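You operate a simulated robot arm through the tools that you are given. There is no shell and no other tool. Be economical: measure what you need, move in short steps, check, and stop when the job is done.

Carry out the task below with a simulated robot arm. There is one attempt and no reset: what you move stays moved.

JOB
Fetch the purple tray and set it on top of the tray with red grips. Put one of the delivery signs from the top of the grey side table on the shelf under the long grey bench. Pull the bag drawer open. Do these in any order.

It is judged by the outcome, as a careful person would: the job done as asked, and still so three seconds after it is handed in. It fails if anything else is knocked over, pushed out of place, dropped, spilled or broken.

ROBOT AND FRAMES
A 6-joint arm with a two-finger gripper on a trunk, on a base that drives. Base frame: it is fixed to the floor where the robot stands at the start and does not move with it; the origin is under the middle of the robot, x ahead of it, y to its left, z up. Readings come in m, degrees, newtons and seconds.
With the tool pointing down near the work surface it reaches from about 0.22 to 0.46 m from the robot's upright axis, wherever it stands. Its first joint turns from -115.0 to 115.0 degrees. Places, roughly: bag drawer [0.3, 11.1, 0.9]; delivery sign [-3.75, 2.75, 0.75]; shelf under the long grey bench [-3.1, 5.2, 0.3]; tray with red grips [-2, 2.5, 0.75]. Payload 2.1 kg.
The TCP is the grasp point between the finger pads, 0.02 m short of the fingertips. In the tool frame z runs along the fingers and y along their closing line. The gripper opens to 0.1 m. The gripper's body begins 0.063 m behind the TCP.
Orientation is told as [roll, pitch, yaw] about the base's x, y, z axes, in that order, counted from this pose: with the fingers straight down and closing along the base's y, the tool's x points along the base's -x, its y along +y and its z along -z.

CONTROLS
- The arm moves only by the tool arm_command. Its arguments are lists of equal length, an entry for each row: "grip": the opening in per cent of the stroke, from 0 (shut) to 100 (fully open); "translation": the shift along the base's x, y, z in cm, a list of three; "delta_rot": the turn, a rotation vector about the base's x, y, z in degrees, a list of three. In form: {"grip": [grip, ...], "translation": [[tx, ty, tz], ...], "delta_rot": [[rx, ry, rz], ...]}. A call has 1 to 10 rows; each row shifts and turns the commanded pose from where the row before left it. A row lasts 0.2 s, in which the tool goes at most 0.05 m and 8.6 degrees; a call with a longer step from one row to the next is refused whole, and so is a gripper value outside its range. Where a pose cannot be reached the arm comes as near as it can. A force on the tool above 40 N (or 10 N above the force at the start of the call, whichever is more), or a blocked arm, ends the call early, and 0.2 s more pass. The fingers move at their own pace (about 0.153 m/s each) and stop on an object; they squeeze with about 38 N. The grip force told is the motor's: it shows also when the fingers shut on nothing. Time passes only in rows, and 0.2 s behind the last, so rows that do not move let the fingers close. It gives the time, the measured TCP pose, the force on the tool (base axes), the opening and the grip force at its end, in the units of the frame above (readings bear some noise), with the torque about the TCP (base axes, N m) and any sound that the robot's microphone picked up.
- Cameras (640 x 400 px; columns grow to the right, rows downward): "scene" is now at [0.0072, 0.0939, 1.359]; the picture's right is [-0.56, -0.83, 0.00], its down [-0.59, 0.39, -0.71] and it looks along [0.59, -0.39, -0.71] (base axes); focal length 271 px, centre (320, 200). "wrist" rides on the gripper at [0.07, -0.019, -0.099] in the tool frame; the picture's right is [0.26, 0.97, 0.00], its down [-0.75, 0.20, -0.63] and it looks along [-0.61, 0.16, 0.78] (tool axes); focal length 230 px, centre (320, 200). There is no depth. A picture from a camera that has moved, and an enlarged one, comes with that camera's place and axes in the base frame and with its lens.
- grab_frame(camera): a new picture of that camera. It takes no simulated time.
- slide_trunk(by): slides the trunk up (or, below 0, down) by that many m; the arm and the scene camera ride with it, the base frame stays. It gives what a move gives, with no picture.
- base_move(legs): drives the robot by 1 to 6 legs, each [ahead, turn to the left] in m and degrees, along the robot's own axes; the way and the turn of a leg run together, so that a leg with both is an arc; at most 1.5 m and 180 degrees a leg. The arm and the cameras ride along, it lands a little off, and it stops where it bumps. It gives what a move gives.
- aim_head(pan, tilt): turns the head with the scene camera to pan (to the left, within 155 degrees either way) and tilt (down, from -29 to 69), counted from straight ahead of the robot. It gives what a move gives.
- close_up(camera, box): a new picture of the part [left, top, right, bottom] of that camera's present view, enlarged. It takes no simulated time.
- hand_in(): hands the job in; it is judged then, once.

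Work in short steps. Places have to be worked out from the pictures, the camera data and where the tool is seen: move nearer, look again, correct. Check each grasp and each placing, and mend what went wrong. You have 165 turns and 108 pictures in all, those below and enlarged ones among them. Open the gripper and draw the arm clear of the work before you hand the job in, unless the task says otherwise; then end with one line.

The tools are called after ">>>" as a command line: name --argument value ..., lists and objects as JSON in quotes. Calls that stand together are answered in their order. arm_command: Moves the arm, as the interface text tells. Its arguments: {"type":"object","properties":{"grip":{"type":"array","items":{"type":"number"}},"translation":{"type":"array","items":{"type":"array","items":{"type":"number"}}},"delta_rot":{"type":"array","items":{"type":"array","items":{"type":"number"}}}},"required":["grip","translation","delta_rot"]} The other tools are called the same way: slide_trunk (by) slides the trunk up or down; base_move (legs) drives the base; aim_head (pan, tilt) turns the head that bears the scene camera; grab_frame (camera) takes a picture; close_up (camera, box) takes an enlarged picture of a part of a camera's view; hand_in () hands the job in.

At the start:

```text
clock: 0.0
position: [0.2924, -0.1365, 1.0075]
ee_rot: [-0.1, 0.1, -0.1]
ft_force: [0.1, 0.8, 0.1]
wrist_torque: [0.01, 0.0, 0.01]
gripper_width: 0.0998
finger_force: 0.0
trunk travel left (down, up): [-0.562, 0.428]
robot x, y, heading: [-0.0019, -0.0009, 0.5]
head pan, tilt: [-33.8, 44.9]
```

scene: 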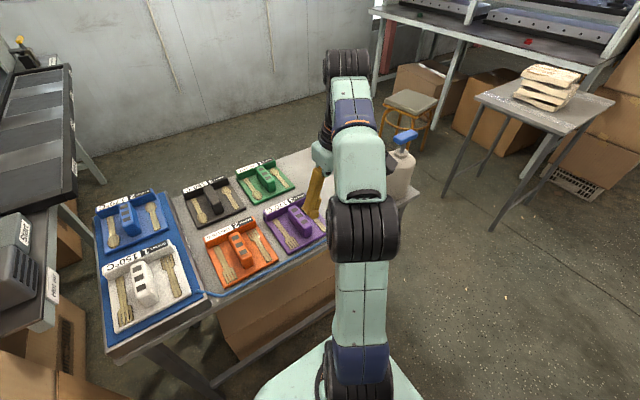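
wrist: 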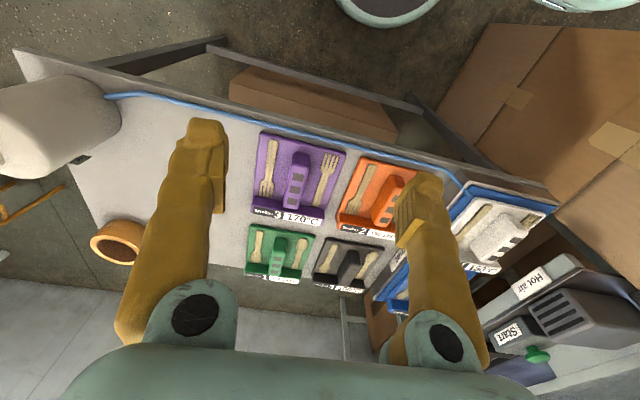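

I'll look closely at the purple tray from both cameras to see its handle and surroundings.

>>> close_up --camera "scene" --box '[160, 140, 420, 302]'

>>> close_up --camera "wrist" --box '[210, 90, 450, 300]'

>>> aim_head --pan 0 --tilt 60

>>> grab_frame --camera "scene"

```text
2.46 times, centred on (290, 221) of scene
camera zoom: at [0.0072, 0.0939, 1.359], right [-0.56, -0.83, 0.0], down [-0.59, 0.39, -0.71], along [0.59, -0.39, -0.71], focal length 668 px, centre (394, 148)
```

zoom: 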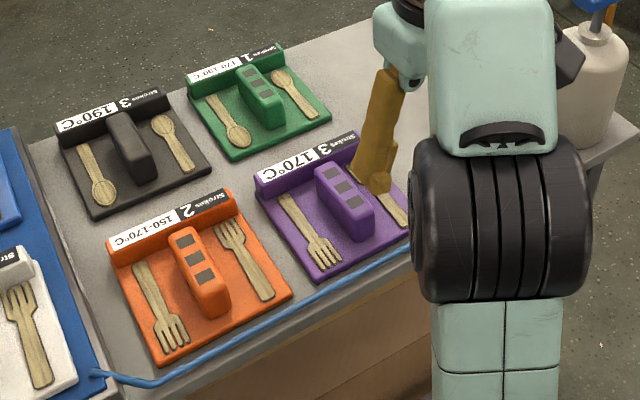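

```text
1.90 times, centred on (330, 195) of wrist
camera zoom: at [0.2221, -0.1548, 1.1067], right [-0.26, 0.97, 0.0], down [0.75, 0.2, 0.63], along [0.61, 0.16, -0.78], focal length 438 px, centre (301, 210)
```

zoom: 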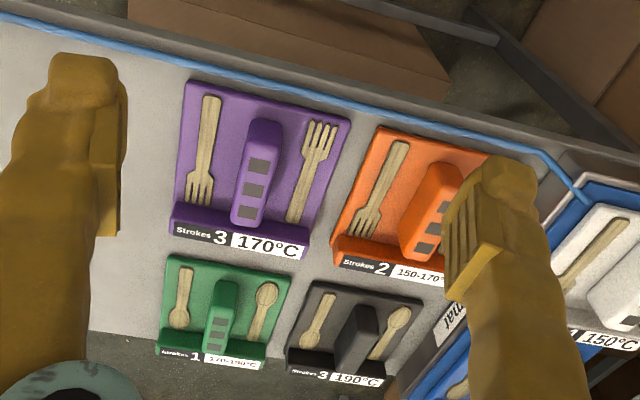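

```text
clock: 1.0
position: [0.292, -0.1355, 1.0077]
ee_rot: [0.1, 0.0, 0.0]
ft_force: [-0.5, 0.0, 0.2]
wrist_torque: [0.0, 0.0, -0.01]
gripper_width: 0.1002
finger_force: 0.0
trunk travel left (down, up): [-0.562, 0.428]
robot x, y, heading: [0.0003, -0.0008, -0.0]
head pan, tilt: [0.0, 60.0]
```

```text
103 pictures are left
camera scene: at [0.0063, 0.1391, 1.3394], right [0.0, -1.0, 0.0], down [-0.87, 0.0, -0.5], along [0.5, 0.0, -0.87], focal length 271 px, centre (320, 200)
```

scene: 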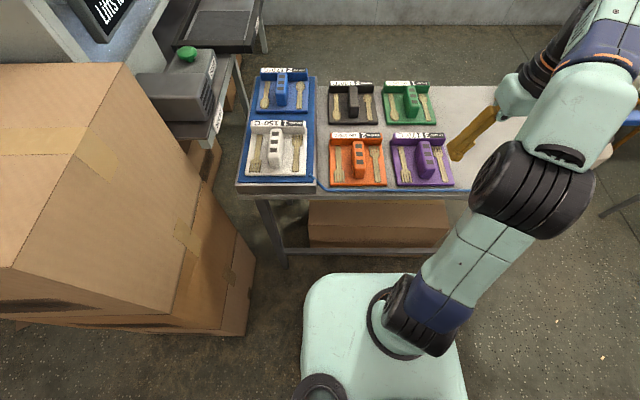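

The purple tray's handle runs along x at roughly (0.505, -0.13), top at about z 0.72, which is a little out of reach. The base front is clear of the table legs, so I drive 0.1 m ahead.

>>> base_move --legs '[[0.1, 0]]'

>>> grab_frame --camera "wrist"

>>> grab_frame --camera "scene"

```text
clock: 2.1
position: [0.3924, -0.1368, 1.0071]
ee_rot: [0.0, 0.0, -0.1]
ft_force: [0.1, 0.0, 0.3]
wrist_torque: [-0.01, -0.02, 0.0]
gripper_width: 0.1001
finger_force: 0.0
trunk travel left (down, up): [-0.562, 0.428]
robot x, y, heading: [0.0981, 0.0021, 0.0]
head pan, tilt: [0.0, 60.0]
```

```text
102 pictures are left
camera wrist: at [0.3236, -0.155, 1.1066], right [-0.26, 0.97, 0.0], down [0.75, 0.2, 0.63], along [0.61, 0.16, -0.78], focal length 230 px, centre (320, 200)
```

wrist: 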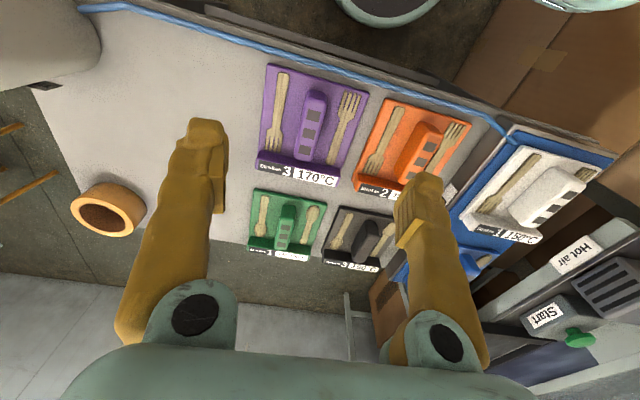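

```text
101 pictures are left
camera scene: at [0.1081, 0.1392, 1.3394], right [0.0, -1.0, 0.0], down [-0.87, 0.0, -0.5], along [0.5, 0.0, -0.87], focal length 271 px, centre (320, 200)
```

scene: 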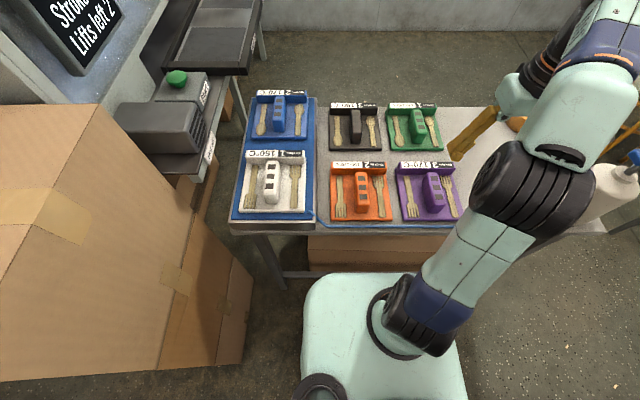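

Closer looks at the handle for triangulation.

>>> close_up --camera "wrist" --box '[240, 50, 400, 200]'

>>> close_up --camera "scene" --box '[360, 140, 480, 240]'

```text
2.67 times, centred on (320, 125) of wrist
camera zoom: at [0.3236, -0.155, 1.1066], right [-0.26, 0.97, 0.0], down [0.75, 0.2, 0.63], along [0.61, 0.16, -0.78], focal length 614 px, centre (320, 400)
```

zoom: 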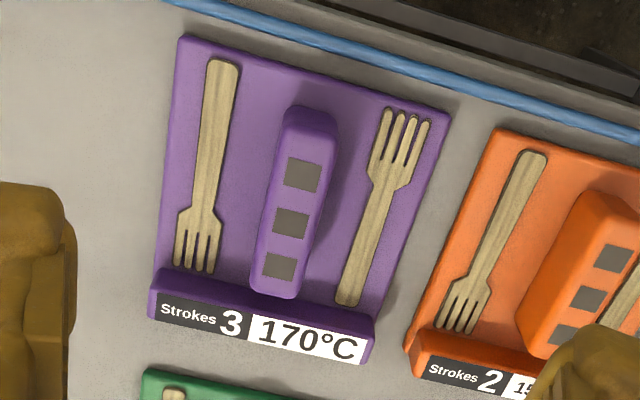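

```text
4.00 times, centred on (420, 190) of scene
camera zoom: at [0.1081, 0.1392, 1.3394], right [0.0, -1.0, 0.0], down [-0.87, 0.0, -0.5], along [0.5, 0.0, -0.87], focal length 1086 px, centre (-80, 240)
```

zoom: 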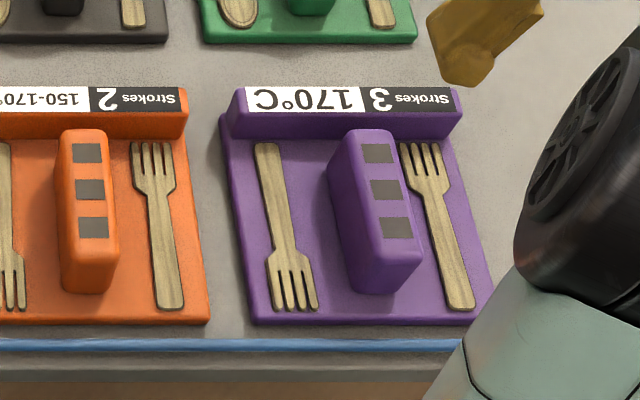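

Triangulation puts the handle top at z≈0.795, running from x 0.40 to 0.49 at y≈-0.137, about 0.033 wide. I move above it with a narrowed grip, so the fingers clear the forks, and check.

>>> arm_command --grip '[54, 54, 54, 54, 54]' --translation '[[3, 0, 0], [3.3, 0, -2], [0, 0, -4.5], [0, 0, -4.5], [0, 0, -2.5]]' --delta_rot '[[0, 0, 0], [0, 0, 0], [0, 0, 0], [0, 0, 0], [0, 0, 0]]'

>>> grab_frame --camera "wrist"

>>> grab_frame --camera "scene"

```text
clock: 3.3
position: [0.4559, -0.1382, 0.8682]
ee_rot: [0.0, 0.0, -0.1]
ft_force: [0.9, -0.2, 0.0]
wrist_torque: [0.0, -0.02, -0.03]
gripper_width: 0.0539
finger_force: 0.0
out of reach, approached as far as the arm can: row 1
trunk travel left (down, up): [-0.562, 0.428]
robot x, y, heading: [0.1033, -0.0013, 0.1]
head pan, tilt: [0.0, 60.0]
```

```text
98 pictures are left
camera wrist: at [0.3852, -0.1548, 0.9672], right [-0.26, 0.97, 0.0], down [0.75, 0.2, 0.63], along [0.61, 0.16, -0.78], focal length 230 px, centre (320, 200)
```

wrist: 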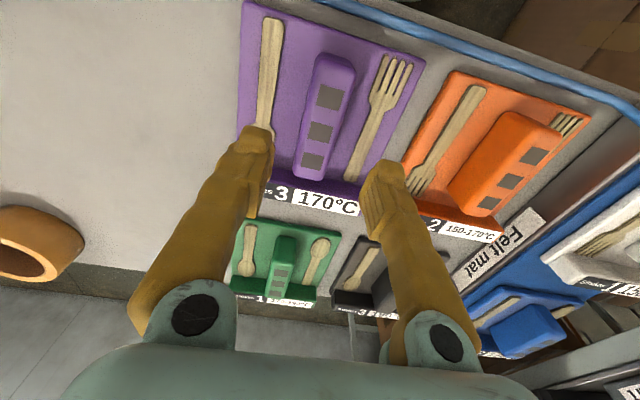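

```text
97 pictures are left
camera scene: at [0.1075, 0.1391, 1.3394], right [0.0, -1.0, 0.0], down [-0.87, 0.0, -0.5], along [0.5, 0.0, -0.87], focal length 271 px, centre (320, 200)
```

scene: 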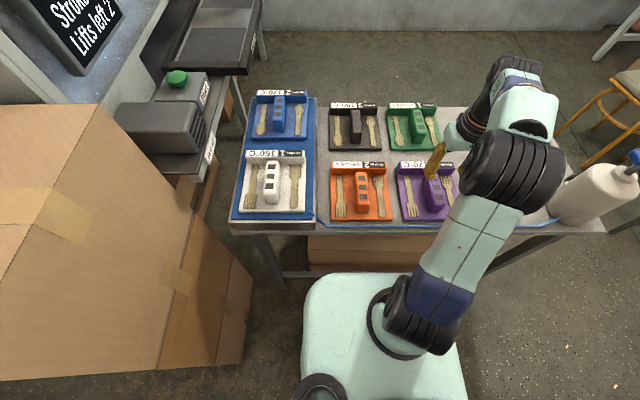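

The middle square re-measures at (0.453, -0.136), so I shift y by 0.2 cm and descend to z 0.783 in stages.

>>> arm_command --grip '[53, 53, 53]' --translation '[[0, 0.2, -3], [0, 0, -2], [0, 0, -1]]' --delta_rot '[[0, 0, 0], [0, 0, 0], [0, 0, 0]]'

>>> grab_frame --camera "wrist"

>>> close_up --camera "scene" --box '[380, 120, 480, 240]'

```text
clock: 4.1
position: [0.4544, -0.1328, 0.8089]
ee_rot: [0.0, 0.0, 0.1]
ft_force: [-0.2, 0.6, 0.1]
wrist_torque: [0.0, -0.02, 0.02]
gripper_width: 0.0532
finger_force: 0.1
trunk travel left (down, up): [-0.562, 0.428]
robot x, y, heading: [0.101, 0.0, -0.1]
head pan, tilt: [0.0, 60.0]
```

```text
96 pictures are left
camera wrist: at [0.3839, -0.1517, 0.9078], right [-0.26, 0.97, 0.0], down [0.75, 0.2, 0.63], along [0.61, 0.16, -0.78], focal length 230 px, centre (320, 200)
```

wrist: 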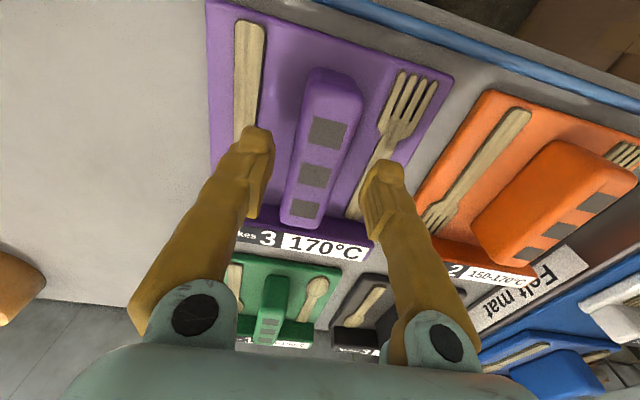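

```text
3.33 times, centred on (430, 180) of scene
camera zoom: at [0.1076, 0.1391, 1.3394], right [0.0, -1.0, 0.0], down [-0.87, 0.0, -0.5], along [0.5, 0.0, -0.87], focal length 905 px, centre (-47, 267)
```

zoom: 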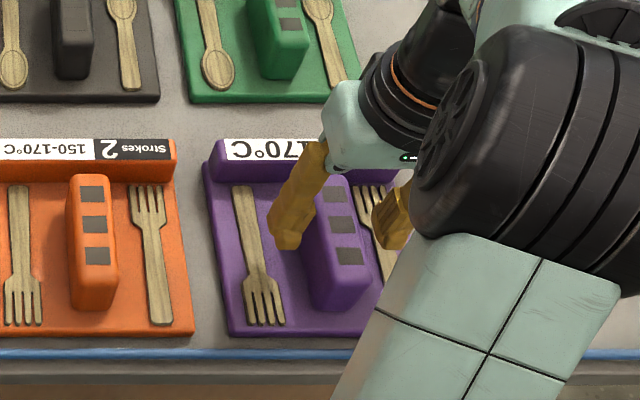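

The handle centre re-measures at y≈-0.137 and it is about 0.028 wide. I narrow to 45%, shift y by -0.3 cm and descend further.

>>> arm_command --grip '[45, 45, 45, 45]' --translation '[[0, -0.3, 0], [0, 0, -1], [0, 0, -0.6], [0, 0, -0.5]]' --delta_rot '[[0, 0, 0], [0, 0, 0], [0, 0, 0], [0, 0, 0]]'

>>> grab_frame --camera "wrist"

```text
clock: 5.1
position: [0.454, -0.1357, 0.7863]
ee_rot: [0.1, 0.0, -0.1]
ft_force: [-0.4, -0.2, 0.1]
wrist_torque: [0.01, 0.02, -0.02]
gripper_width: 0.0451
finger_force: 0.0
trunk travel left (down, up): [-0.562, 0.428]
robot x, y, heading: [0.0995, -0.0002, -0.1]
head pan, tilt: [0.0, 60.0]
```

```text
94 pictures are left
camera wrist: at [0.3836, -0.1553, 0.8867], right [-0.26, 0.97, 0.0], down [0.75, 0.2, 0.63], along [0.61, 0.16, -0.78], focal length 230 px, centre (320, 200)
```

wrist: 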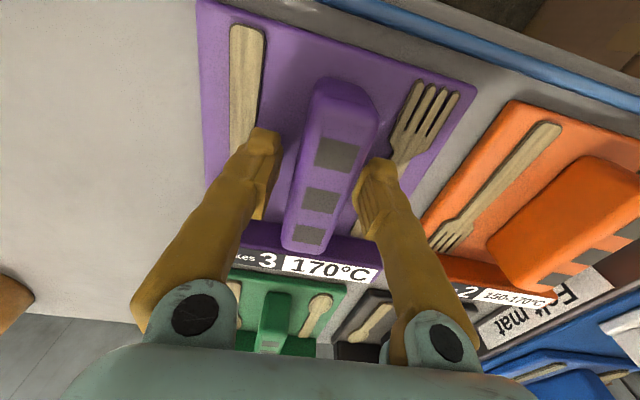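

The fingers straddle the handle without contact. I close on it.

>>> arm_command --grip '[30, 0, 0]' --translation '[[0, 0, 0], [0, 0, 0], [0, 0, 0]]' --delta_rot '[[0, 0, 0], [0, 0, 0], [0, 0, 0]]'

>>> arm_command --grip '[0, 0, 0, 0]' --translation '[[0, 0, 0.5], [0, 0, 1], [0, 0, 1.5], [0, 0, 2]]' --delta_rot '[[0, 0, 0], [0, 0, 0], [0, 0, 0], [0, 0, 0]]'

>>> grab_frame --camera "wrist"

```text
clock: 5.9
position: [0.4525, -0.1366, 0.7871]
ee_rot: [0.0, -0.1, -0.1]
ft_force: [-1.4, 0.8, -0.4]
wrist_torque: [0.01, -0.03, 0.04]
gripper_width: 0.0289
finger_force: 37.7
trunk travel left (down, up): [-0.562, 0.428]
robot x, y, heading: [0.1019, 0.0038, 0.2]
head pan, tilt: [0.0, 60.0]
```

```text
clock: 6.9
position: [0.4545, -0.1351, 0.838]
ee_rot: [-0.1, 0.1, 0.0]
ft_force: [-0.1, -0.2, -3.0]
wrist_torque: [0.03, 0.05, 0.01]
gripper_width: 0.0288
finger_force: 38.4
trunk travel left (down, up): [-0.562, 0.428]
robot x, y, heading: [0.1027, -0.0003, 0.0]
head pan, tilt: [0.0, 60.0]
```

```text
93 pictures are left
camera wrist: at [0.384, -0.1546, 0.937], right [-0.26, 0.97, 0.0], down [0.75, 0.2, 0.63], along [0.61, 0.16, -0.78], focal length 230 px, centre (320, 200)
```

wrist: 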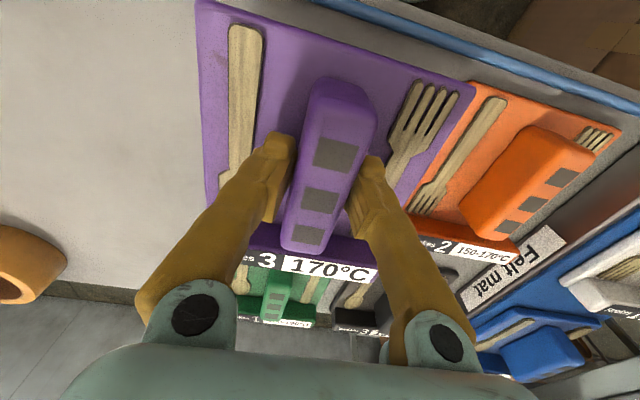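

The tray is held (28.8 mm, about 0.3 kg) and level. I raise it and draw it in, then look around for the route.

>>> arm_command --grip '[0, 0, 0, 0, 0, 0]' --translation '[[0, 0, 3], [0, 0, 3], [0, 0, 3], [-2, 0, 3], [-2, 0, 3], [-2, 0, 0]]' --delta_rot '[[0, 0, 0], [0, 0, 0], [0, 0, 0], [0, 0, 0], [0, 0, 0], [0, 0, 0]]'

>>> aim_head --pan 90 --tilt 25

>>> grab_frame --camera "scene"

>>> aim_head --pan 150 --tilt 25

>>> grab_frame --camera "scene"

```text
clock: 8.3
position: [0.3942, -0.1349, 0.9898]
ee_rot: [0.1, 0.0, 0.0]
ft_force: [0.2, 0.3, -2.6]
wrist_torque: [0.05, 0.08, 0.03]
gripper_width: 0.029
finger_force: 37.7
trunk travel left (down, up): [-0.562, 0.428]
robot x, y, heading: [0.1002, 0.0009, -0.2]
head pan, tilt: [0.0, 60.0]
```

```text
clock: 10.0
position: [0.3959, -0.1346, 0.9886]
ee_rot: [0.0, 0.1, -0.1]
ft_force: [0.3, 0.9, -2.6]
wrist_torque: [0.01, 0.06, -0.01]
gripper_width: 0.0291
finger_force: 38.5
trunk travel left (down, up): [-0.562, 0.428]
robot x, y, heading: [0.1026, -0.0001, -0.1]
head pan, tilt: [90.0, 25.0]
```

```text
92 pictures are left
camera scene: at [0.0414, 0.2312, 1.3895], right [1.0, 0.0, 0.0], down [0.0, -0.42, -0.91], along [0.0, 0.91, -0.42], focal length 271 px, centre (320, 200)
```

scene: 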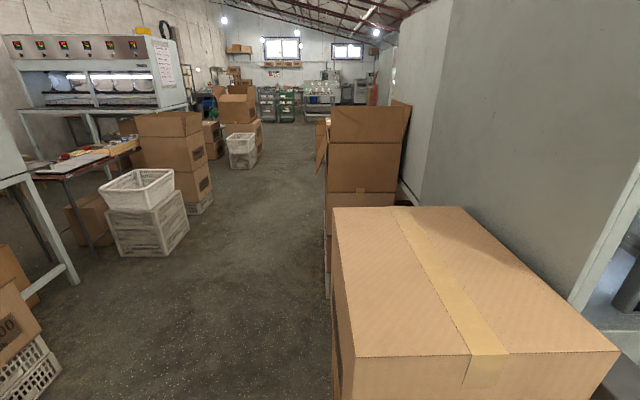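

```text
clock: 11.3
position: [0.3955, -0.1351, 0.9896]
ee_rot: [0.0, 0.0, 0.0]
ft_force: [-0.9, 0.1, -2.8]
wrist_torque: [-0.04, 0.08, 0.0]
gripper_width: 0.0289
finger_force: 38.3
trunk travel left (down, up): [-0.562, 0.428]
robot x, y, heading: [0.0984, -0.0007, -0.1]
head pan, tilt: [150.0, 25.0]
```

```text
91 pictures are left
camera scene: at [-0.0385, 0.1853, 1.3895], right [0.5, 0.87, 0.0], down [0.37, -0.21, -0.91], along [-0.78, 0.45, -0.42], focal length 271 px, centre (320, 200)
```

scene: 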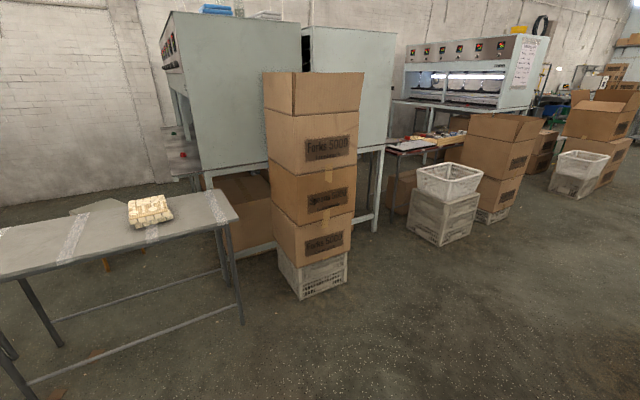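

The table with red items is at about column 85 of the first view. I zoom in there to plan the approach.

>>> aim_head --pan 130 --tilt 30

>>> close_up --camera "scene" --box '[200, 60, 500, 260]'

```text
clock: 12.1
position: [0.3952, -0.1348, 0.9889]
ee_rot: [-0.1, 0.0, -0.1]
ft_force: [-2.0, 0.1, -1.8]
wrist_torque: [0.02, 0.08, 0.01]
gripper_width: 0.0291
finger_force: 38.1
trunk travel left (down, up): [-0.562, 0.428]
robot x, y, heading: [0.0987, 0.0008, 0.2]
head pan, tilt: [130.0, 30.0]
```

```text
2.00 times, centred on (350, 160) of scene
camera zoom: at [-0.017, 0.2082, 1.3816], right [0.77, 0.64, 0.0], down [0.32, -0.38, -0.87], along [-0.56, 0.66, -0.5], focal length 543 px, centre (260, 280)
```

zoom: 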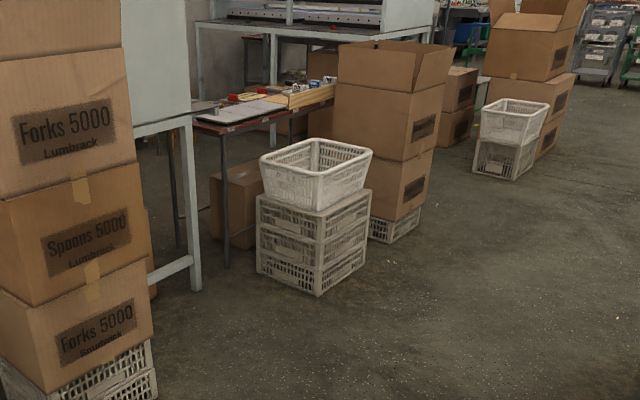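

I take a sharper zoom on that table to find the red-grip tray and the way in.

>>> close_up --camera "scene" --box '[270, 80, 390, 160]'

>>> aim_head --pan 110 --tilt 20

>>> grab_frame --camera "scene"

```text
5.00 times, centred on (330, 120) of scene
camera zoom: at [-0.017, 0.2082, 1.3816], right [0.77, 0.64, 0.0], down [0.32, -0.38, -0.87], along [-0.56, 0.66, -0.5], focal length 1357 px, centre (270, 600)
```

zoom: 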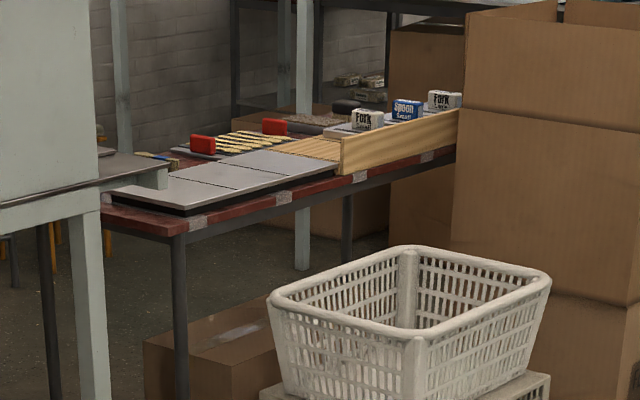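

```text
clock: 12.9
position: [0.3969, -0.1354, 0.9889]
ee_rot: [0.1, 0.0, -0.1]
ft_force: [0.0, 0.7, -3.0]
wrist_torque: [-0.04, 0.05, -0.02]
gripper_width: 0.0284
finger_force: 38.4
trunk travel left (down, up): [-0.562, 0.428]
robot x, y, heading: [0.1035, -0.0023, -0.2]
head pan, tilt: [110.0, 20.0]
```

```text
88 pictures are left
camera scene: at [0.0093, 0.2266, 1.3976], right [0.94, 0.34, 0.0], down [0.12, -0.32, -0.94], along [-0.32, 0.88, -0.34], focal length 271 px, centre (320, 200)
```

scene: 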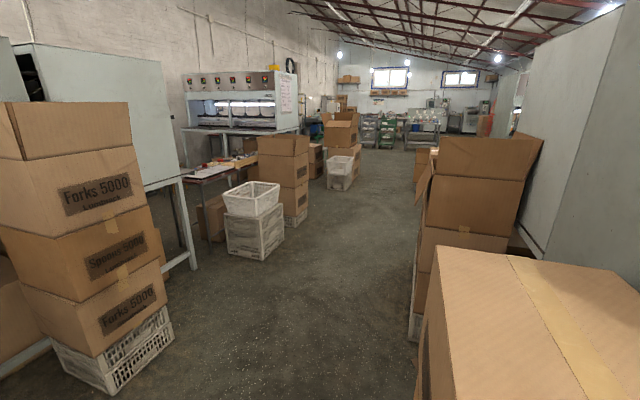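

The red-grip tray lies on the west half of that table at about (-2.06, 2.52), likely reached from the far side. I back out into the aisle, turn to face +y and drive up to look.

>>> base_move --legs '[[-0.65, 0], [0, 90], [1.2, 0]]'

>>> aim_head --pan 50 --tilt 20

>>> grab_frame --camera "scene"

>>> aim_head --pan 0 --tilt 15

>>> grab_frame --camera "scene"

```text
clock: 26.0
position: [-0.3947, 1.4834, 0.9883]
ee_rot: [0.0, -0.1, 88.9]
ft_force: [0.0, -0.1, -2.4]
wrist_torque: [-0.1, 0.0, -0.02]
gripper_width: 0.0291
finger_force: 38.3
trunk travel left (down, up): [-0.562, 0.428]
robot x, y, heading: [-0.5349, 1.1915, 88.9]
head pan, tilt: [110.0, 20.0]
```

```text
clock: 27.3
position: [-0.3949, 1.4847, 0.9887]
ee_rot: [-0.1, 0.0, 88.9]
ft_force: [0.2, 0.4, -2.7]
wrist_torque: [-0.08, -0.03, 0.01]
gripper_width: 0.0289
finger_force: 38.1
trunk travel left (down, up): [-0.562, 0.428]
robot x, y, heading: [-0.5333, 1.1899, 88.7]
head pan, tilt: [50.0, 20.0]
```

```text
87 pictures are left
camera scene: at [-0.7461, 1.1964, 1.3976], right [0.66, 0.75, 0.0], down [0.26, -0.23, -0.94], along [-0.71, 0.62, -0.34], focal length 271 px, centre (320, 200)
```

scene: 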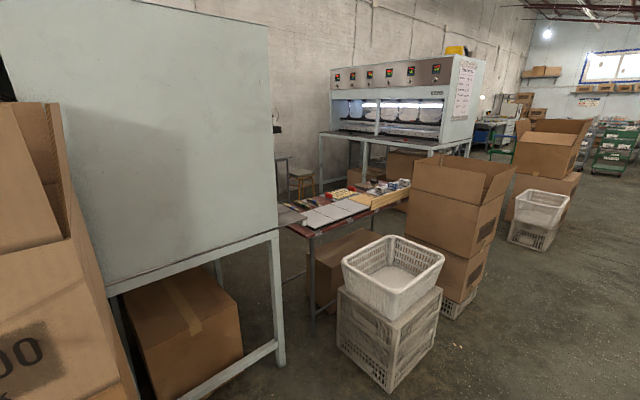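

```text
clock: 28.5
position: [-0.394, 1.4849, 0.9891]
ee_rot: [0.1, 0.0, 88.9]
ft_force: [-0.2, -0.3, -2.8]
wrist_torque: [-0.06, -0.02, -0.02]
gripper_width: 0.029
finger_force: 37.6
trunk travel left (down, up): [-0.562, 0.428]
robot x, y, heading: [-0.5377, 1.1941, 89.1]
head pan, tilt: [0.0, 15.0]
```

```text
86 pictures are left
camera scene: at [-0.6741, 1.2287, 1.4057], right [1.0, -0.02, 0.0], down [0.0, -0.26, -0.97], along [0.02, 0.97, -0.26], focal length 271 px, centre (320, 200)
```

scene: 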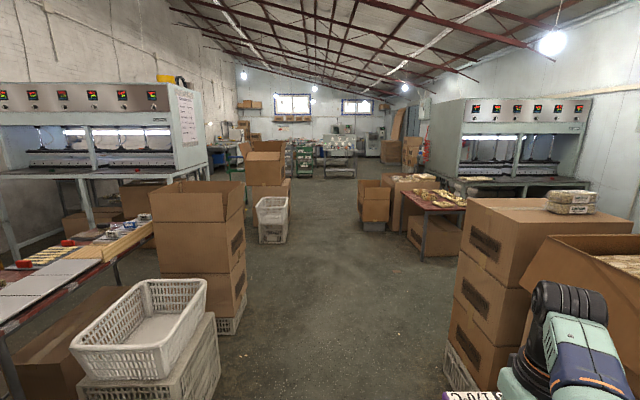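

The cell between the two hoods opens between the first box stack (y≲3.2) and the second (y≳4.3). I drive up to y≈3.7 and look west.

>>> base_move --legs '[[1.3, 0], [1.2, 0]]'

>>> aim_head --pan 90 --tilt 25

>>> grab_frame --camera "scene"

>>> aim_head --pan 130 --tilt 30

>>> grab_frame --camera "scene"

```text
clock: 41.0
position: [-0.2541, 4.0279, 0.9889]
ee_rot: [0.1, -0.1, 87.0]
ft_force: [-0.9, -0.1, -3.2]
wrist_torque: [-0.09, 0.0, 0.04]
gripper_width: 0.0289
finger_force: 37.9
trunk travel left (down, up): [-0.562, 0.428]
robot x, y, heading: [-0.4048, 3.74, 87.1]
head pan, tilt: [0.0, 15.0]
```

```text
clock: 42.6
position: [-0.2545, 4.0284, 0.9891]
ee_rot: [0.0, 0.0, 86.9]
ft_force: [0.7, -0.4, -3.1]
wrist_torque: [-0.08, 0.02, -0.02]
gripper_width: 0.029
finger_force: 37.9
trunk travel left (down, up): [-0.562, 0.428]
robot x, y, heading: [-0.4011, 3.7399, 87.3]
head pan, tilt: [90.0, 25.0]
```

```text
85 pictures are left
camera scene: at [-0.6383, 3.6924, 1.3895], right [0.05, 1.0, 0.0], down [0.42, -0.02, -0.91], along [-0.91, 0.05, -0.42], focal length 271 px, centre (320, 200)
```

scene: 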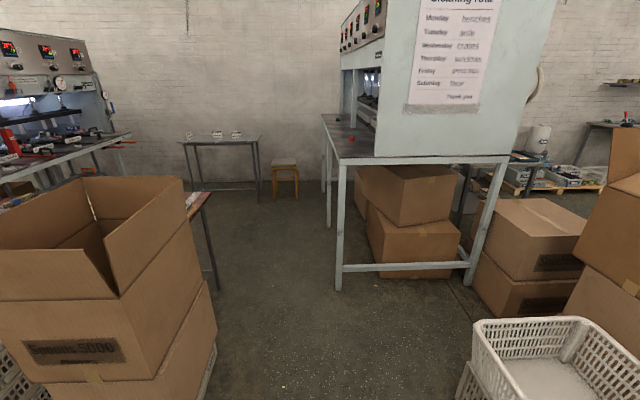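

```text
clock: 43.7
position: [-0.253, 4.027, 0.9889]
ee_rot: [0.0, 0.0, 86.9]
ft_force: [0.5, 0.2, -3.4]
wrist_torque: [-0.12, 0.02, 0.0]
gripper_width: 0.029
finger_force: 38.0
trunk travel left (down, up): [-0.562, 0.428]
robot x, y, heading: [-0.4043, 3.7382, 86.9]
head pan, tilt: [130.0, 30.0]
```

```text
84 pictures are left
camera scene: at [-0.6186, 3.6331, 1.3816], right [-0.6, 0.8, 0.0], down [0.4, 0.3, -0.87], along [-0.69, -0.52, -0.5], focal length 271 px, centre (320, 200)
```

scene: 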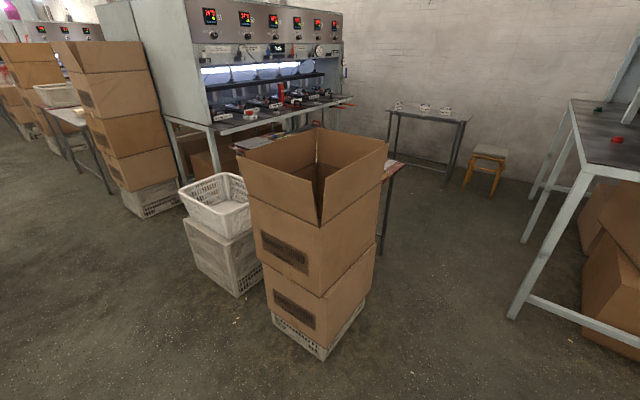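

The way is clear: stack's north edge is y≈3.2 and the bench leg is at about (-2.1, 3.9). I turn to a heading of about 188° and drive into the cell.

>>> base_move --legs '[[0, 100.7], [1.5, 0]]'

>>> aim_head --pan 50 --tilt 45

>>> grab_frame --camera "scene"

>>> aim_head --pan 10 --tilt 25

>>> grab_frame --camera "scene"

```text
clock: 55.6
position: [-2.2329, 3.5757, 0.9889]
ee_rot: [0.0, 0.0, -170.7]
ft_force: [-0.2, -0.2, -3.6]
wrist_torque: [0.04, -0.04, -0.01]
gripper_width: 0.0289
finger_force: 37.7
trunk travel left (down, up): [-0.562, 0.428]
robot x, y, heading: [-1.9225, 3.488, -170.5]
head pan, tilt: [130.0, 30.0]
```

```text
clock: 57.1
position: [-2.2331, 3.5743, 0.9889]
ee_rot: [0.1, 0.1, -170.7]
ft_force: [-0.8, -0.4, -3.3]
wrist_torque: [0.02, -0.1, -0.01]
gripper_width: 0.0285
finger_force: 37.8
trunk travel left (down, up): [-0.562, 0.428]
robot x, y, heading: [-1.9248, 3.4859, -170.5]
head pan, tilt: [50.0, 45.0]
```

```text
83 pictures are left
camera scene: at [-1.8816, 3.2908, 1.3589], right [-0.86, 0.51, 0.0], down [0.36, 0.61, -0.71], along [-0.36, -0.61, -0.71], focal length 271 px, centre (320, 200)
```

scene: 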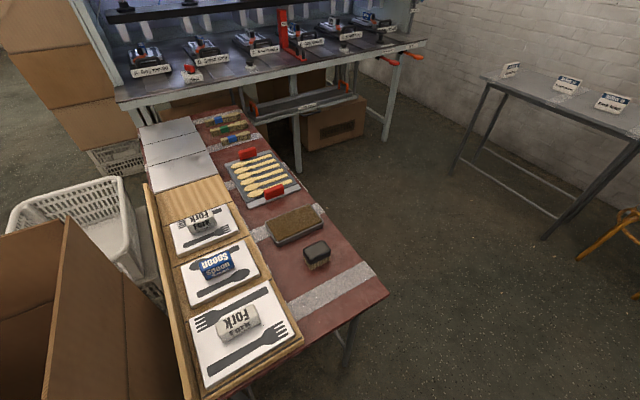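

```text
clock: 58.2
position: [-2.2339, 3.5747, 0.9891]
ee_rot: [0.0, -0.1, -170.8]
ft_force: [0.0, -0.3, -2.5]
wrist_torque: [0.03, -0.11, 0.01]
gripper_width: 0.0289
finger_force: 37.6
trunk travel left (down, up): [-0.562, 0.428]
robot x, y, heading: [-1.9179, 3.4905, -170.6]
head pan, tilt: [10.0, 25.0]
```

```text
82 pictures are left
camera scene: at [-1.9271, 3.3303, 1.3894], right [-0.33, 0.94, 0.0], down [0.4, 0.14, -0.91], along [-0.85, -0.3, -0.42], focal length 271 px, centre (320, 200)
```

scene: 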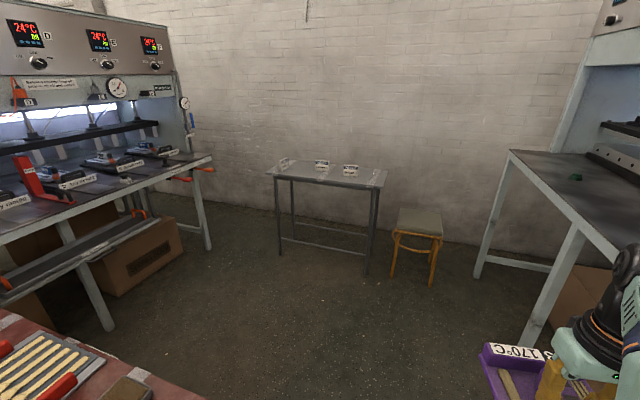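

The red-grip tray is at about (-2.07, 2.60), 0.1 m from the table's west edge at x≈-2.17. I'll zoom in to see what it holds.

>>> aim_head --pan 60 --tilt 45

>>> close_up --camera "scene" --box '[240, 110, 400, 260]'

```text
clock: 59.4
position: [-2.2333, 3.5744, 0.9893]
ee_rot: [-0.1, 0.1, -170.8]
ft_force: [-0.2, -0.3, -3.3]
wrist_torque: [0.02, -0.06, 0.0]
gripper_width: 0.0288
finger_force: 38.2
trunk travel left (down, up): [-0.562, 0.428]
robot x, y, heading: [-1.9206, 3.4901, -170.8]
head pan, tilt: [60.0, 45.0]
```

```text
2.67 times, centred on (320, 185) of scene
camera zoom: at [-1.8691, 3.2848, 1.3589], right [-0.94, 0.35, 0.0], down [0.25, 0.66, -0.71], along [-0.25, -0.66, -0.71], focal length 724 px, centre (320, 240)
```

zoom: 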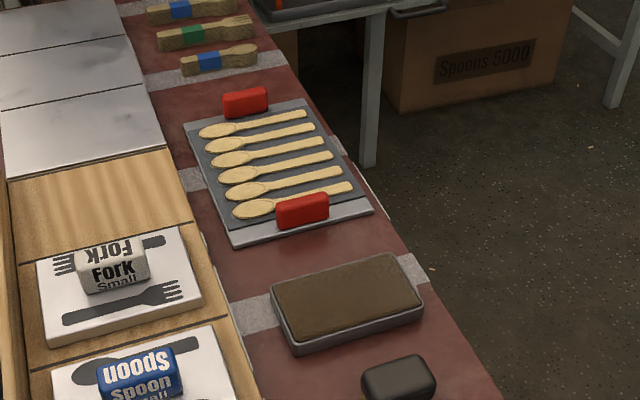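

The red-grip tray spans x -2.16…-1.985, y 2.45…2.70, with grips at its two y ends and about 0.18 m between them; the purple tray (0.14 m wide) fits crosswise if I face east. I drive around to its west side and face +x.

>>> base_move --legs '[[1.15, 0], [0, 80.6], [0.57, 0], [0, 90]]'

>>> aim_head --pan 0 --tilt 40

>>> grab_frame --camera "scene"

```text
clock: 75.4
position: [-2.797, 2.5707, 0.9883]
ee_rot: [0.1, 0.0, -2.2]
ft_force: [0.8, 0.3, -2.2]
wrist_torque: [0.02, 0.1, 0.03]
gripper_width: 0.0289
finger_force: 38.0
trunk travel left (down, up): [-0.562, 0.428]
robot x, y, heading: [-3.0864, 2.7184, -2.3]
head pan, tilt: [60.0, 45.0]
```

```text
clock: 76.7
position: [-2.797, 2.5711, 0.9889]
ee_rot: [0.0, 0.0, -2.1]
ft_force: [0.4, 0.6, -3.7]
wrist_torque: [0.04, 0.07, -0.02]
gripper_width: 0.029
finger_force: 38.0
trunk travel left (down, up): [-0.562, 0.428]
robot x, y, heading: [-3.0876, 2.7173, -1.9]
head pan, tilt: [0.0, 40.0]
```

```text
80 pictures are left
camera scene: at [-3.0562, 2.8539, 1.3661], right [-0.04, -1.0, 0.0], down [-0.64, 0.02, -0.77], along [0.77, -0.03, -0.64], focal length 271 px, centre (320, 200)
```

scene: 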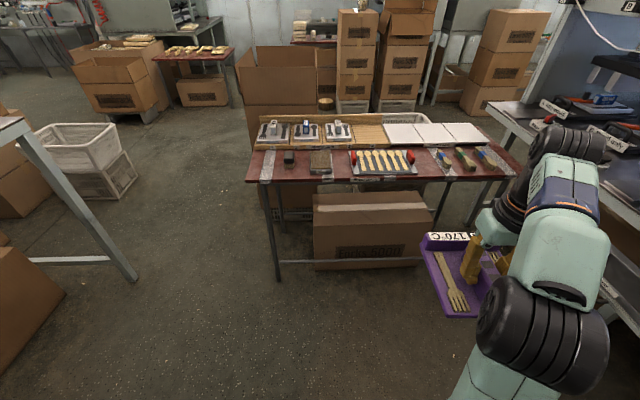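

Heading is -2° with the robot at (-3.087, 2.717). I drive 0.62 m ahead with a small left correction.

>>> base_move --legs '[[0, 2.1], [0.63, 0]]'

>>> aim_head --pan 0 --tilt 60

>>> grab_frame --camera "scene"

>>> grab_frame --camera "wrist"

```text
clock: 80.6
position: [-2.1719, 2.5922, 0.9896]
ee_rot: [0.0, 0.0, 1.1]
ft_force: [0.1, 0.5, -3.4]
wrist_torque: [0.02, 0.04, 0.02]
gripper_width: 0.0289
finger_force: 38.2
trunk travel left (down, up): [-0.562, 0.428]
robot x, y, heading: [-2.4693, 2.7206, 1.2]
head pan, tilt: [0.0, 40.0]
```

```text
clock: 81.4
position: [-2.1711, 2.5926, 0.9888]
ee_rot: [0.0, 0.1, 1.0]
ft_force: [-0.5, -0.3, -2.7]
wrist_torque: [0.02, 0.08, 0.0]
gripper_width: 0.0287
finger_force: 38.1
trunk travel left (down, up): [-0.562, 0.428]
robot x, y, heading: [-2.4703, 2.7217, 1.0]
head pan, tilt: [0.0, 60.0]
```

```text
79 pictures are left
camera scene: at [-2.4646, 2.8604, 1.3395], right [0.02, -1.0, 0.0], down [-0.87, -0.02, -0.5], along [0.5, 0.01, -0.87], focal length 271 px, centre (320, 200)
```

scene: 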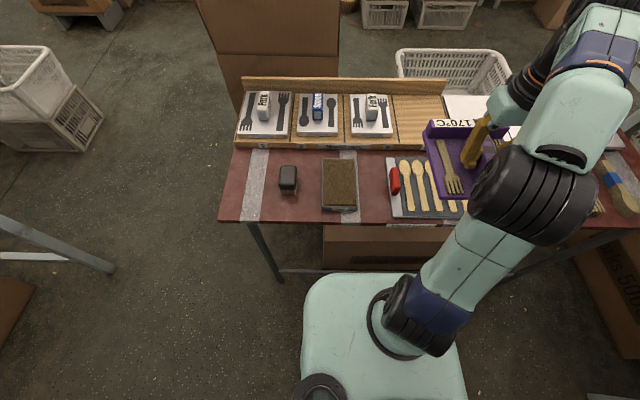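

```text
78 pictures are left
camera wrist: at [-2.2414, 2.5718, 1.0883], right [-0.27, 0.96, 0.0], down [0.75, 0.21, 0.63], along [0.6, 0.17, -0.78], focal length 230 px, centre (320, 200)
```

wrist: 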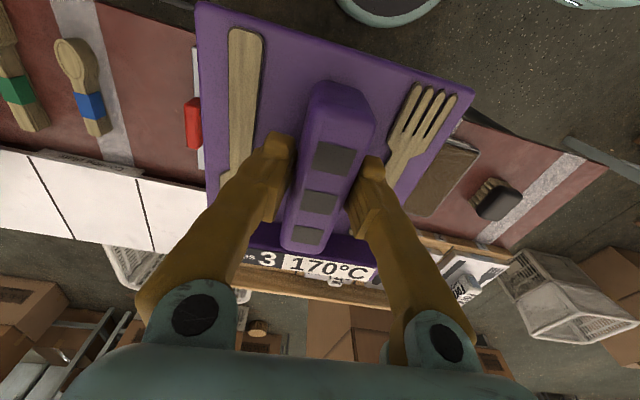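

Zooming on the red-grip tray from here to measure the grips.

>>> close_up --camera "scene" --box '[360, 110, 500, 230]'

>>> close_up --camera "wrist" --box '[160, 0, 480, 280]'

```text
3.33 times, centred on (430, 170) of scene
camera zoom: at [-2.4646, 2.8604, 1.3395], right [0.02, -1.0, 0.0], down [-0.87, -0.02, -0.5], along [0.5, 0.01, -0.87], focal length 905 px, centre (-47, 300)
```

zoom: 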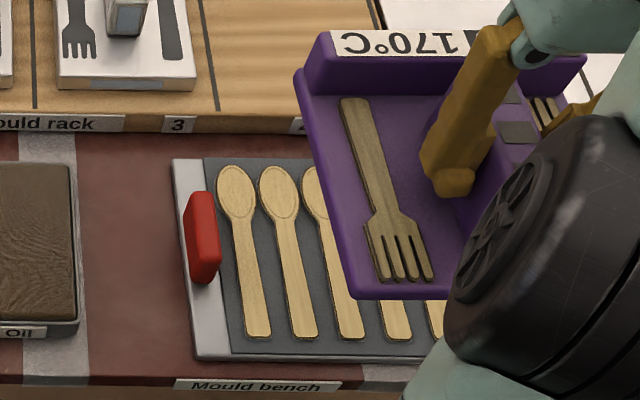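

```text
1.43 times, centred on (320, 140) of wrist
camera zoom: at [-2.2414, 2.5718, 1.0883], right [-0.27, 0.96, 0.0], down [0.75, 0.21, 0.63], along [0.6, 0.17, -0.78], focal length 329 px, centre (320, 286)
```

zoom: 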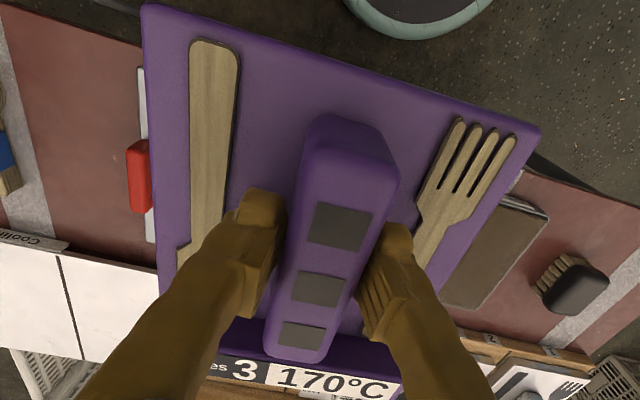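

The grips' inner faces are at y≈2.455 and 2.674, so there is room. Purple's centre is about 1.2 cm beyond the TCP, so I target TCP (-2.095, 2.568) and lower to z 0.85 first.

>>> arm_command --grip '[0, 0, 0, 0, 0, 0]' --translation '[[2.6, -0.8, -1], [2.5, -0.8, -2], [2.5, -0.8, -2], [0, 0, -3], [0, 0, -3], [0, 0, -2.5]]' --delta_rot '[[0, 0, 0], [0, 0, 0], [0, 0, 0], [0, 0, 0], [0, 0, 0], [0, 0, 0]]'

>>> close_up --camera "scene" --box '[360, 110, 500, 230]'

>>> grab_frame --camera "wrist"

```text
clock: 82.8
position: [-2.0939, 2.5678, 0.8543]
ee_rot: [0.0, 0.0, 1.0]
ft_force: [0.0, 0.3, -2.9]
wrist_torque: [0.0, 0.1, 0.02]
gripper_width: 0.0288
finger_force: 37.8
trunk travel left (down, up): [-0.562, 0.428]
robot x, y, heading: [-2.4706, 2.7207, 0.8]
head pan, tilt: [0.0, 60.0]
```

```text
3.33 times, centred on (430, 170) of scene
camera zoom: at [-2.4643, 2.8603, 1.3394], right [0.02, -1.0, 0.0], down [-0.87, -0.01, -0.5], along [0.5, 0.01, -0.87], focal length 905 px, centre (-47, 300)
```

zoom: 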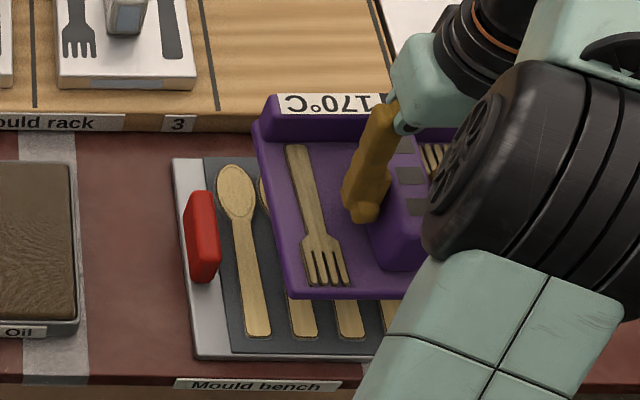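

```text
74 pictures are left
camera wrist: at [-2.1638, 2.547, 0.954], right [-0.27, 0.96, 0.0], down [0.75, 0.21, 0.63], along [0.6, 0.17, -0.78], focal length 230 px, centre (320, 200)
```

wrist: 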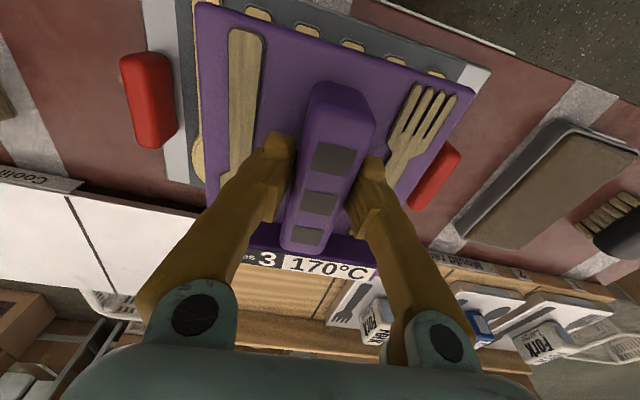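

Aligned between the grips. I lower in small steps, watching the force.

>>> arm_command --grip '[0, 0, 0]' --translation '[[0, 0, -1.5], [0, 0, -1], [0, 0, -0.5]]' --delta_rot '[[0, 0, 0], [0, 0, 0], [0, 0, 0]]'

>>> close_up --camera "scene" --box '[360, 110, 500, 230]'

```text
clock: 83.6
position: [-2.0969, 2.5674, 0.8227]
ee_rot: [0.0, -0.1, 1.1]
ft_force: [-0.6, 0.4, -2.0]
wrist_torque: [-0.01, 0.06, -0.01]
gripper_width: 0.0289
finger_force: 37.3
trunk travel left (down, up): [-0.562, 0.428]
robot x, y, heading: [-2.4703, 2.7228, 0.8]
head pan, tilt: [0.0, 60.0]
```

```text
3.33 times, centred on (430, 170) of scene
camera zoom: at [-2.4644, 2.8604, 1.3394], right [0.02, -1.0, 0.0], down [-0.87, -0.02, -0.5], along [0.5, 0.01, -0.87], focal length 905 px, centre (-47, 300)
```

zoom: 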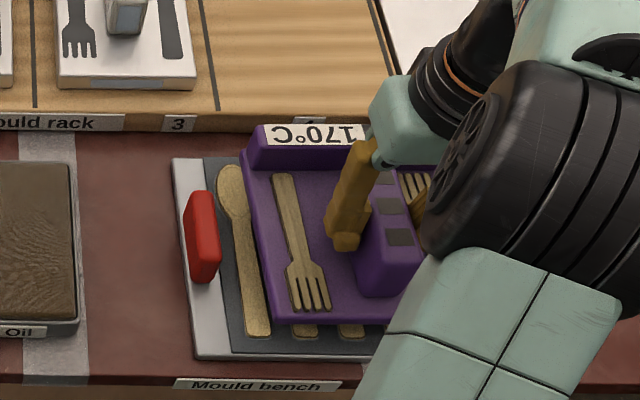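

>>> arm_command --grip '[0, 0, 0]' --translation '[[0, 0, -0.4], [0, 0, -0.3], [0, 0, 0]]' --delta_rot '[[0, 0, 0], [0, 0, 0], [0, 0, 0]]'

>>> arm_command --grip '[0, 0, 0]' --translation '[[0, 0, -0.2], [0, 0, -0.2], [0, 0, 0]]' --delta_rot '[[0, 0, 0], [0, 0, 0], [0, 0, 0]]'

```text
clock: 84.4
position: [-2.0958, 2.567, 0.8175]
ee_rot: [0.0, 0.1, 1.0]
ft_force: [-0.8, 0.0, -3.2]
wrist_torque: [-0.02, 0.07, 0.0]
gripper_width: 0.0286
finger_force: 38.0
trunk travel left (down, up): [-0.562, 0.428]
robot x, y, heading: [-2.4676, 2.7216, 0.9]
head pan, tilt: [0.0, 60.0]
```

```text
clock: 85.2
position: [-2.0963, 2.568, 0.8136]
ee_rot: [-0.1, 0.0, 1.0]
ft_force: [-0.3, -0.1, -2.4]
wrist_torque: [0.0, 0.12, -0.03]
gripper_width: 0.0288
finger_force: 38.0
trunk travel left (down, up): [-0.562, 0.428]
robot x, y, heading: [-2.4689, 2.7202, 1.1]
head pan, tilt: [0.0, 60.0]
```

No contact yet at 0.8136; I continue down in 2 mm steps.

>>> arm_command --grip '[0, 0, 0]' --translation '[[0, 0, -0.2], [0, 0, -0.2], [0, 0, 0]]' --delta_rot '[[0, 0, 0], [0, 0, 0], [0, 0, 0]]'

>>> arm_command --grip '[0, 0, 0]' --translation '[[0, 0, -0.2], [0, 0, -0.2], [0, 0, 0]]' --delta_rot '[[0, 0, 0], [0, 0, 0], [0, 0, 0]]'

>>> close_up --camera "scene" --box '[360, 110, 500, 230]'

```text
clock: 86.0
position: [-2.0976, 2.569, 0.8089]
ee_rot: [-0.1, 0.1, 0.9]
ft_force: [0.3, -0.3, -3.1]
wrist_torque: [-0.01, 0.11, -0.01]
gripper_width: 0.0285
finger_force: 37.9
trunk travel left (down, up): [-0.562, 0.428]
robot x, y, heading: [-2.4695, 2.7218, 1.1]
head pan, tilt: [0.0, 60.0]
```

```text
clock: 86.8
position: [-2.0963, 2.5678, 0.8043]
ee_rot: [0.0, 0.0, 1.0]
ft_force: [0.5, -0.5, -2.9]
wrist_torque: [0.01, 0.1, 0.02]
gripper_width: 0.0288
finger_force: 38.0
trunk travel left (down, up): [-0.562, 0.428]
robot x, y, heading: [-2.4703, 2.7204, 1.0]
head pan, tilt: [0.0, 60.0]
```

```text
3.33 times, centred on (430, 170) of scene
camera zoom: at [-2.4644, 2.8604, 1.3394], right [0.02, -1.0, 0.0], down [-0.87, -0.02, -0.5], along [0.5, 0.01, -0.87], focal length 905 px, centre (-47, 300)
```

zoom: 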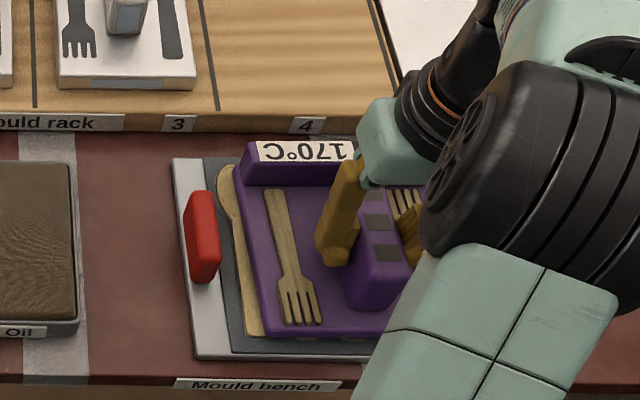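

>>> arm_command --grip '[0, 0, 0]' --translation '[[0, 0, -0.2], [0, 0, -0.2], [0, 0, 0]]' --delta_rot '[[0, 0, 0], [0, 0, 0], [0, 0, 0]]'

>>> arm_command --grip '[0, 0, 0]' --translation '[[0, 0, -0.15], [0, 0, -0.15], [0, 0, 0]]' --delta_rot '[[0, 0, 0], [0, 0, 0], [0, 0, 0]]'

```text
clock: 87.6
position: [-2.0973, 2.568, 0.8019]
ee_rot: [-0.1, -0.2, 1.0]
ft_force: [-0.5, 0.1, 7.3]
wrist_torque: [0.07, -0.88, 0.03]
gripper_width: 0.0289
finger_force: 37.7
trunk travel left (down, up): [-0.562, 0.428]
robot x, y, heading: [-2.4686, 2.7215, 1.0]
head pan, tilt: [0.0, 60.0]
```

```text
clock: 88.4
position: [-2.0982, 2.5678, 0.7998]
ee_rot: [-0.2, -0.2, 1.0]
ft_force: [4.6, -0.2, 25.7]
wrist_torque: [0.02, 0.27, -0.02]
gripper_width: 0.0291
finger_force: 38.3
trunk travel left (down, up): [-0.562, 0.428]
robot x, y, heading: [-2.4668, 2.7236, 0.8]
head pan, tilt: [0.0, 60.0]
```

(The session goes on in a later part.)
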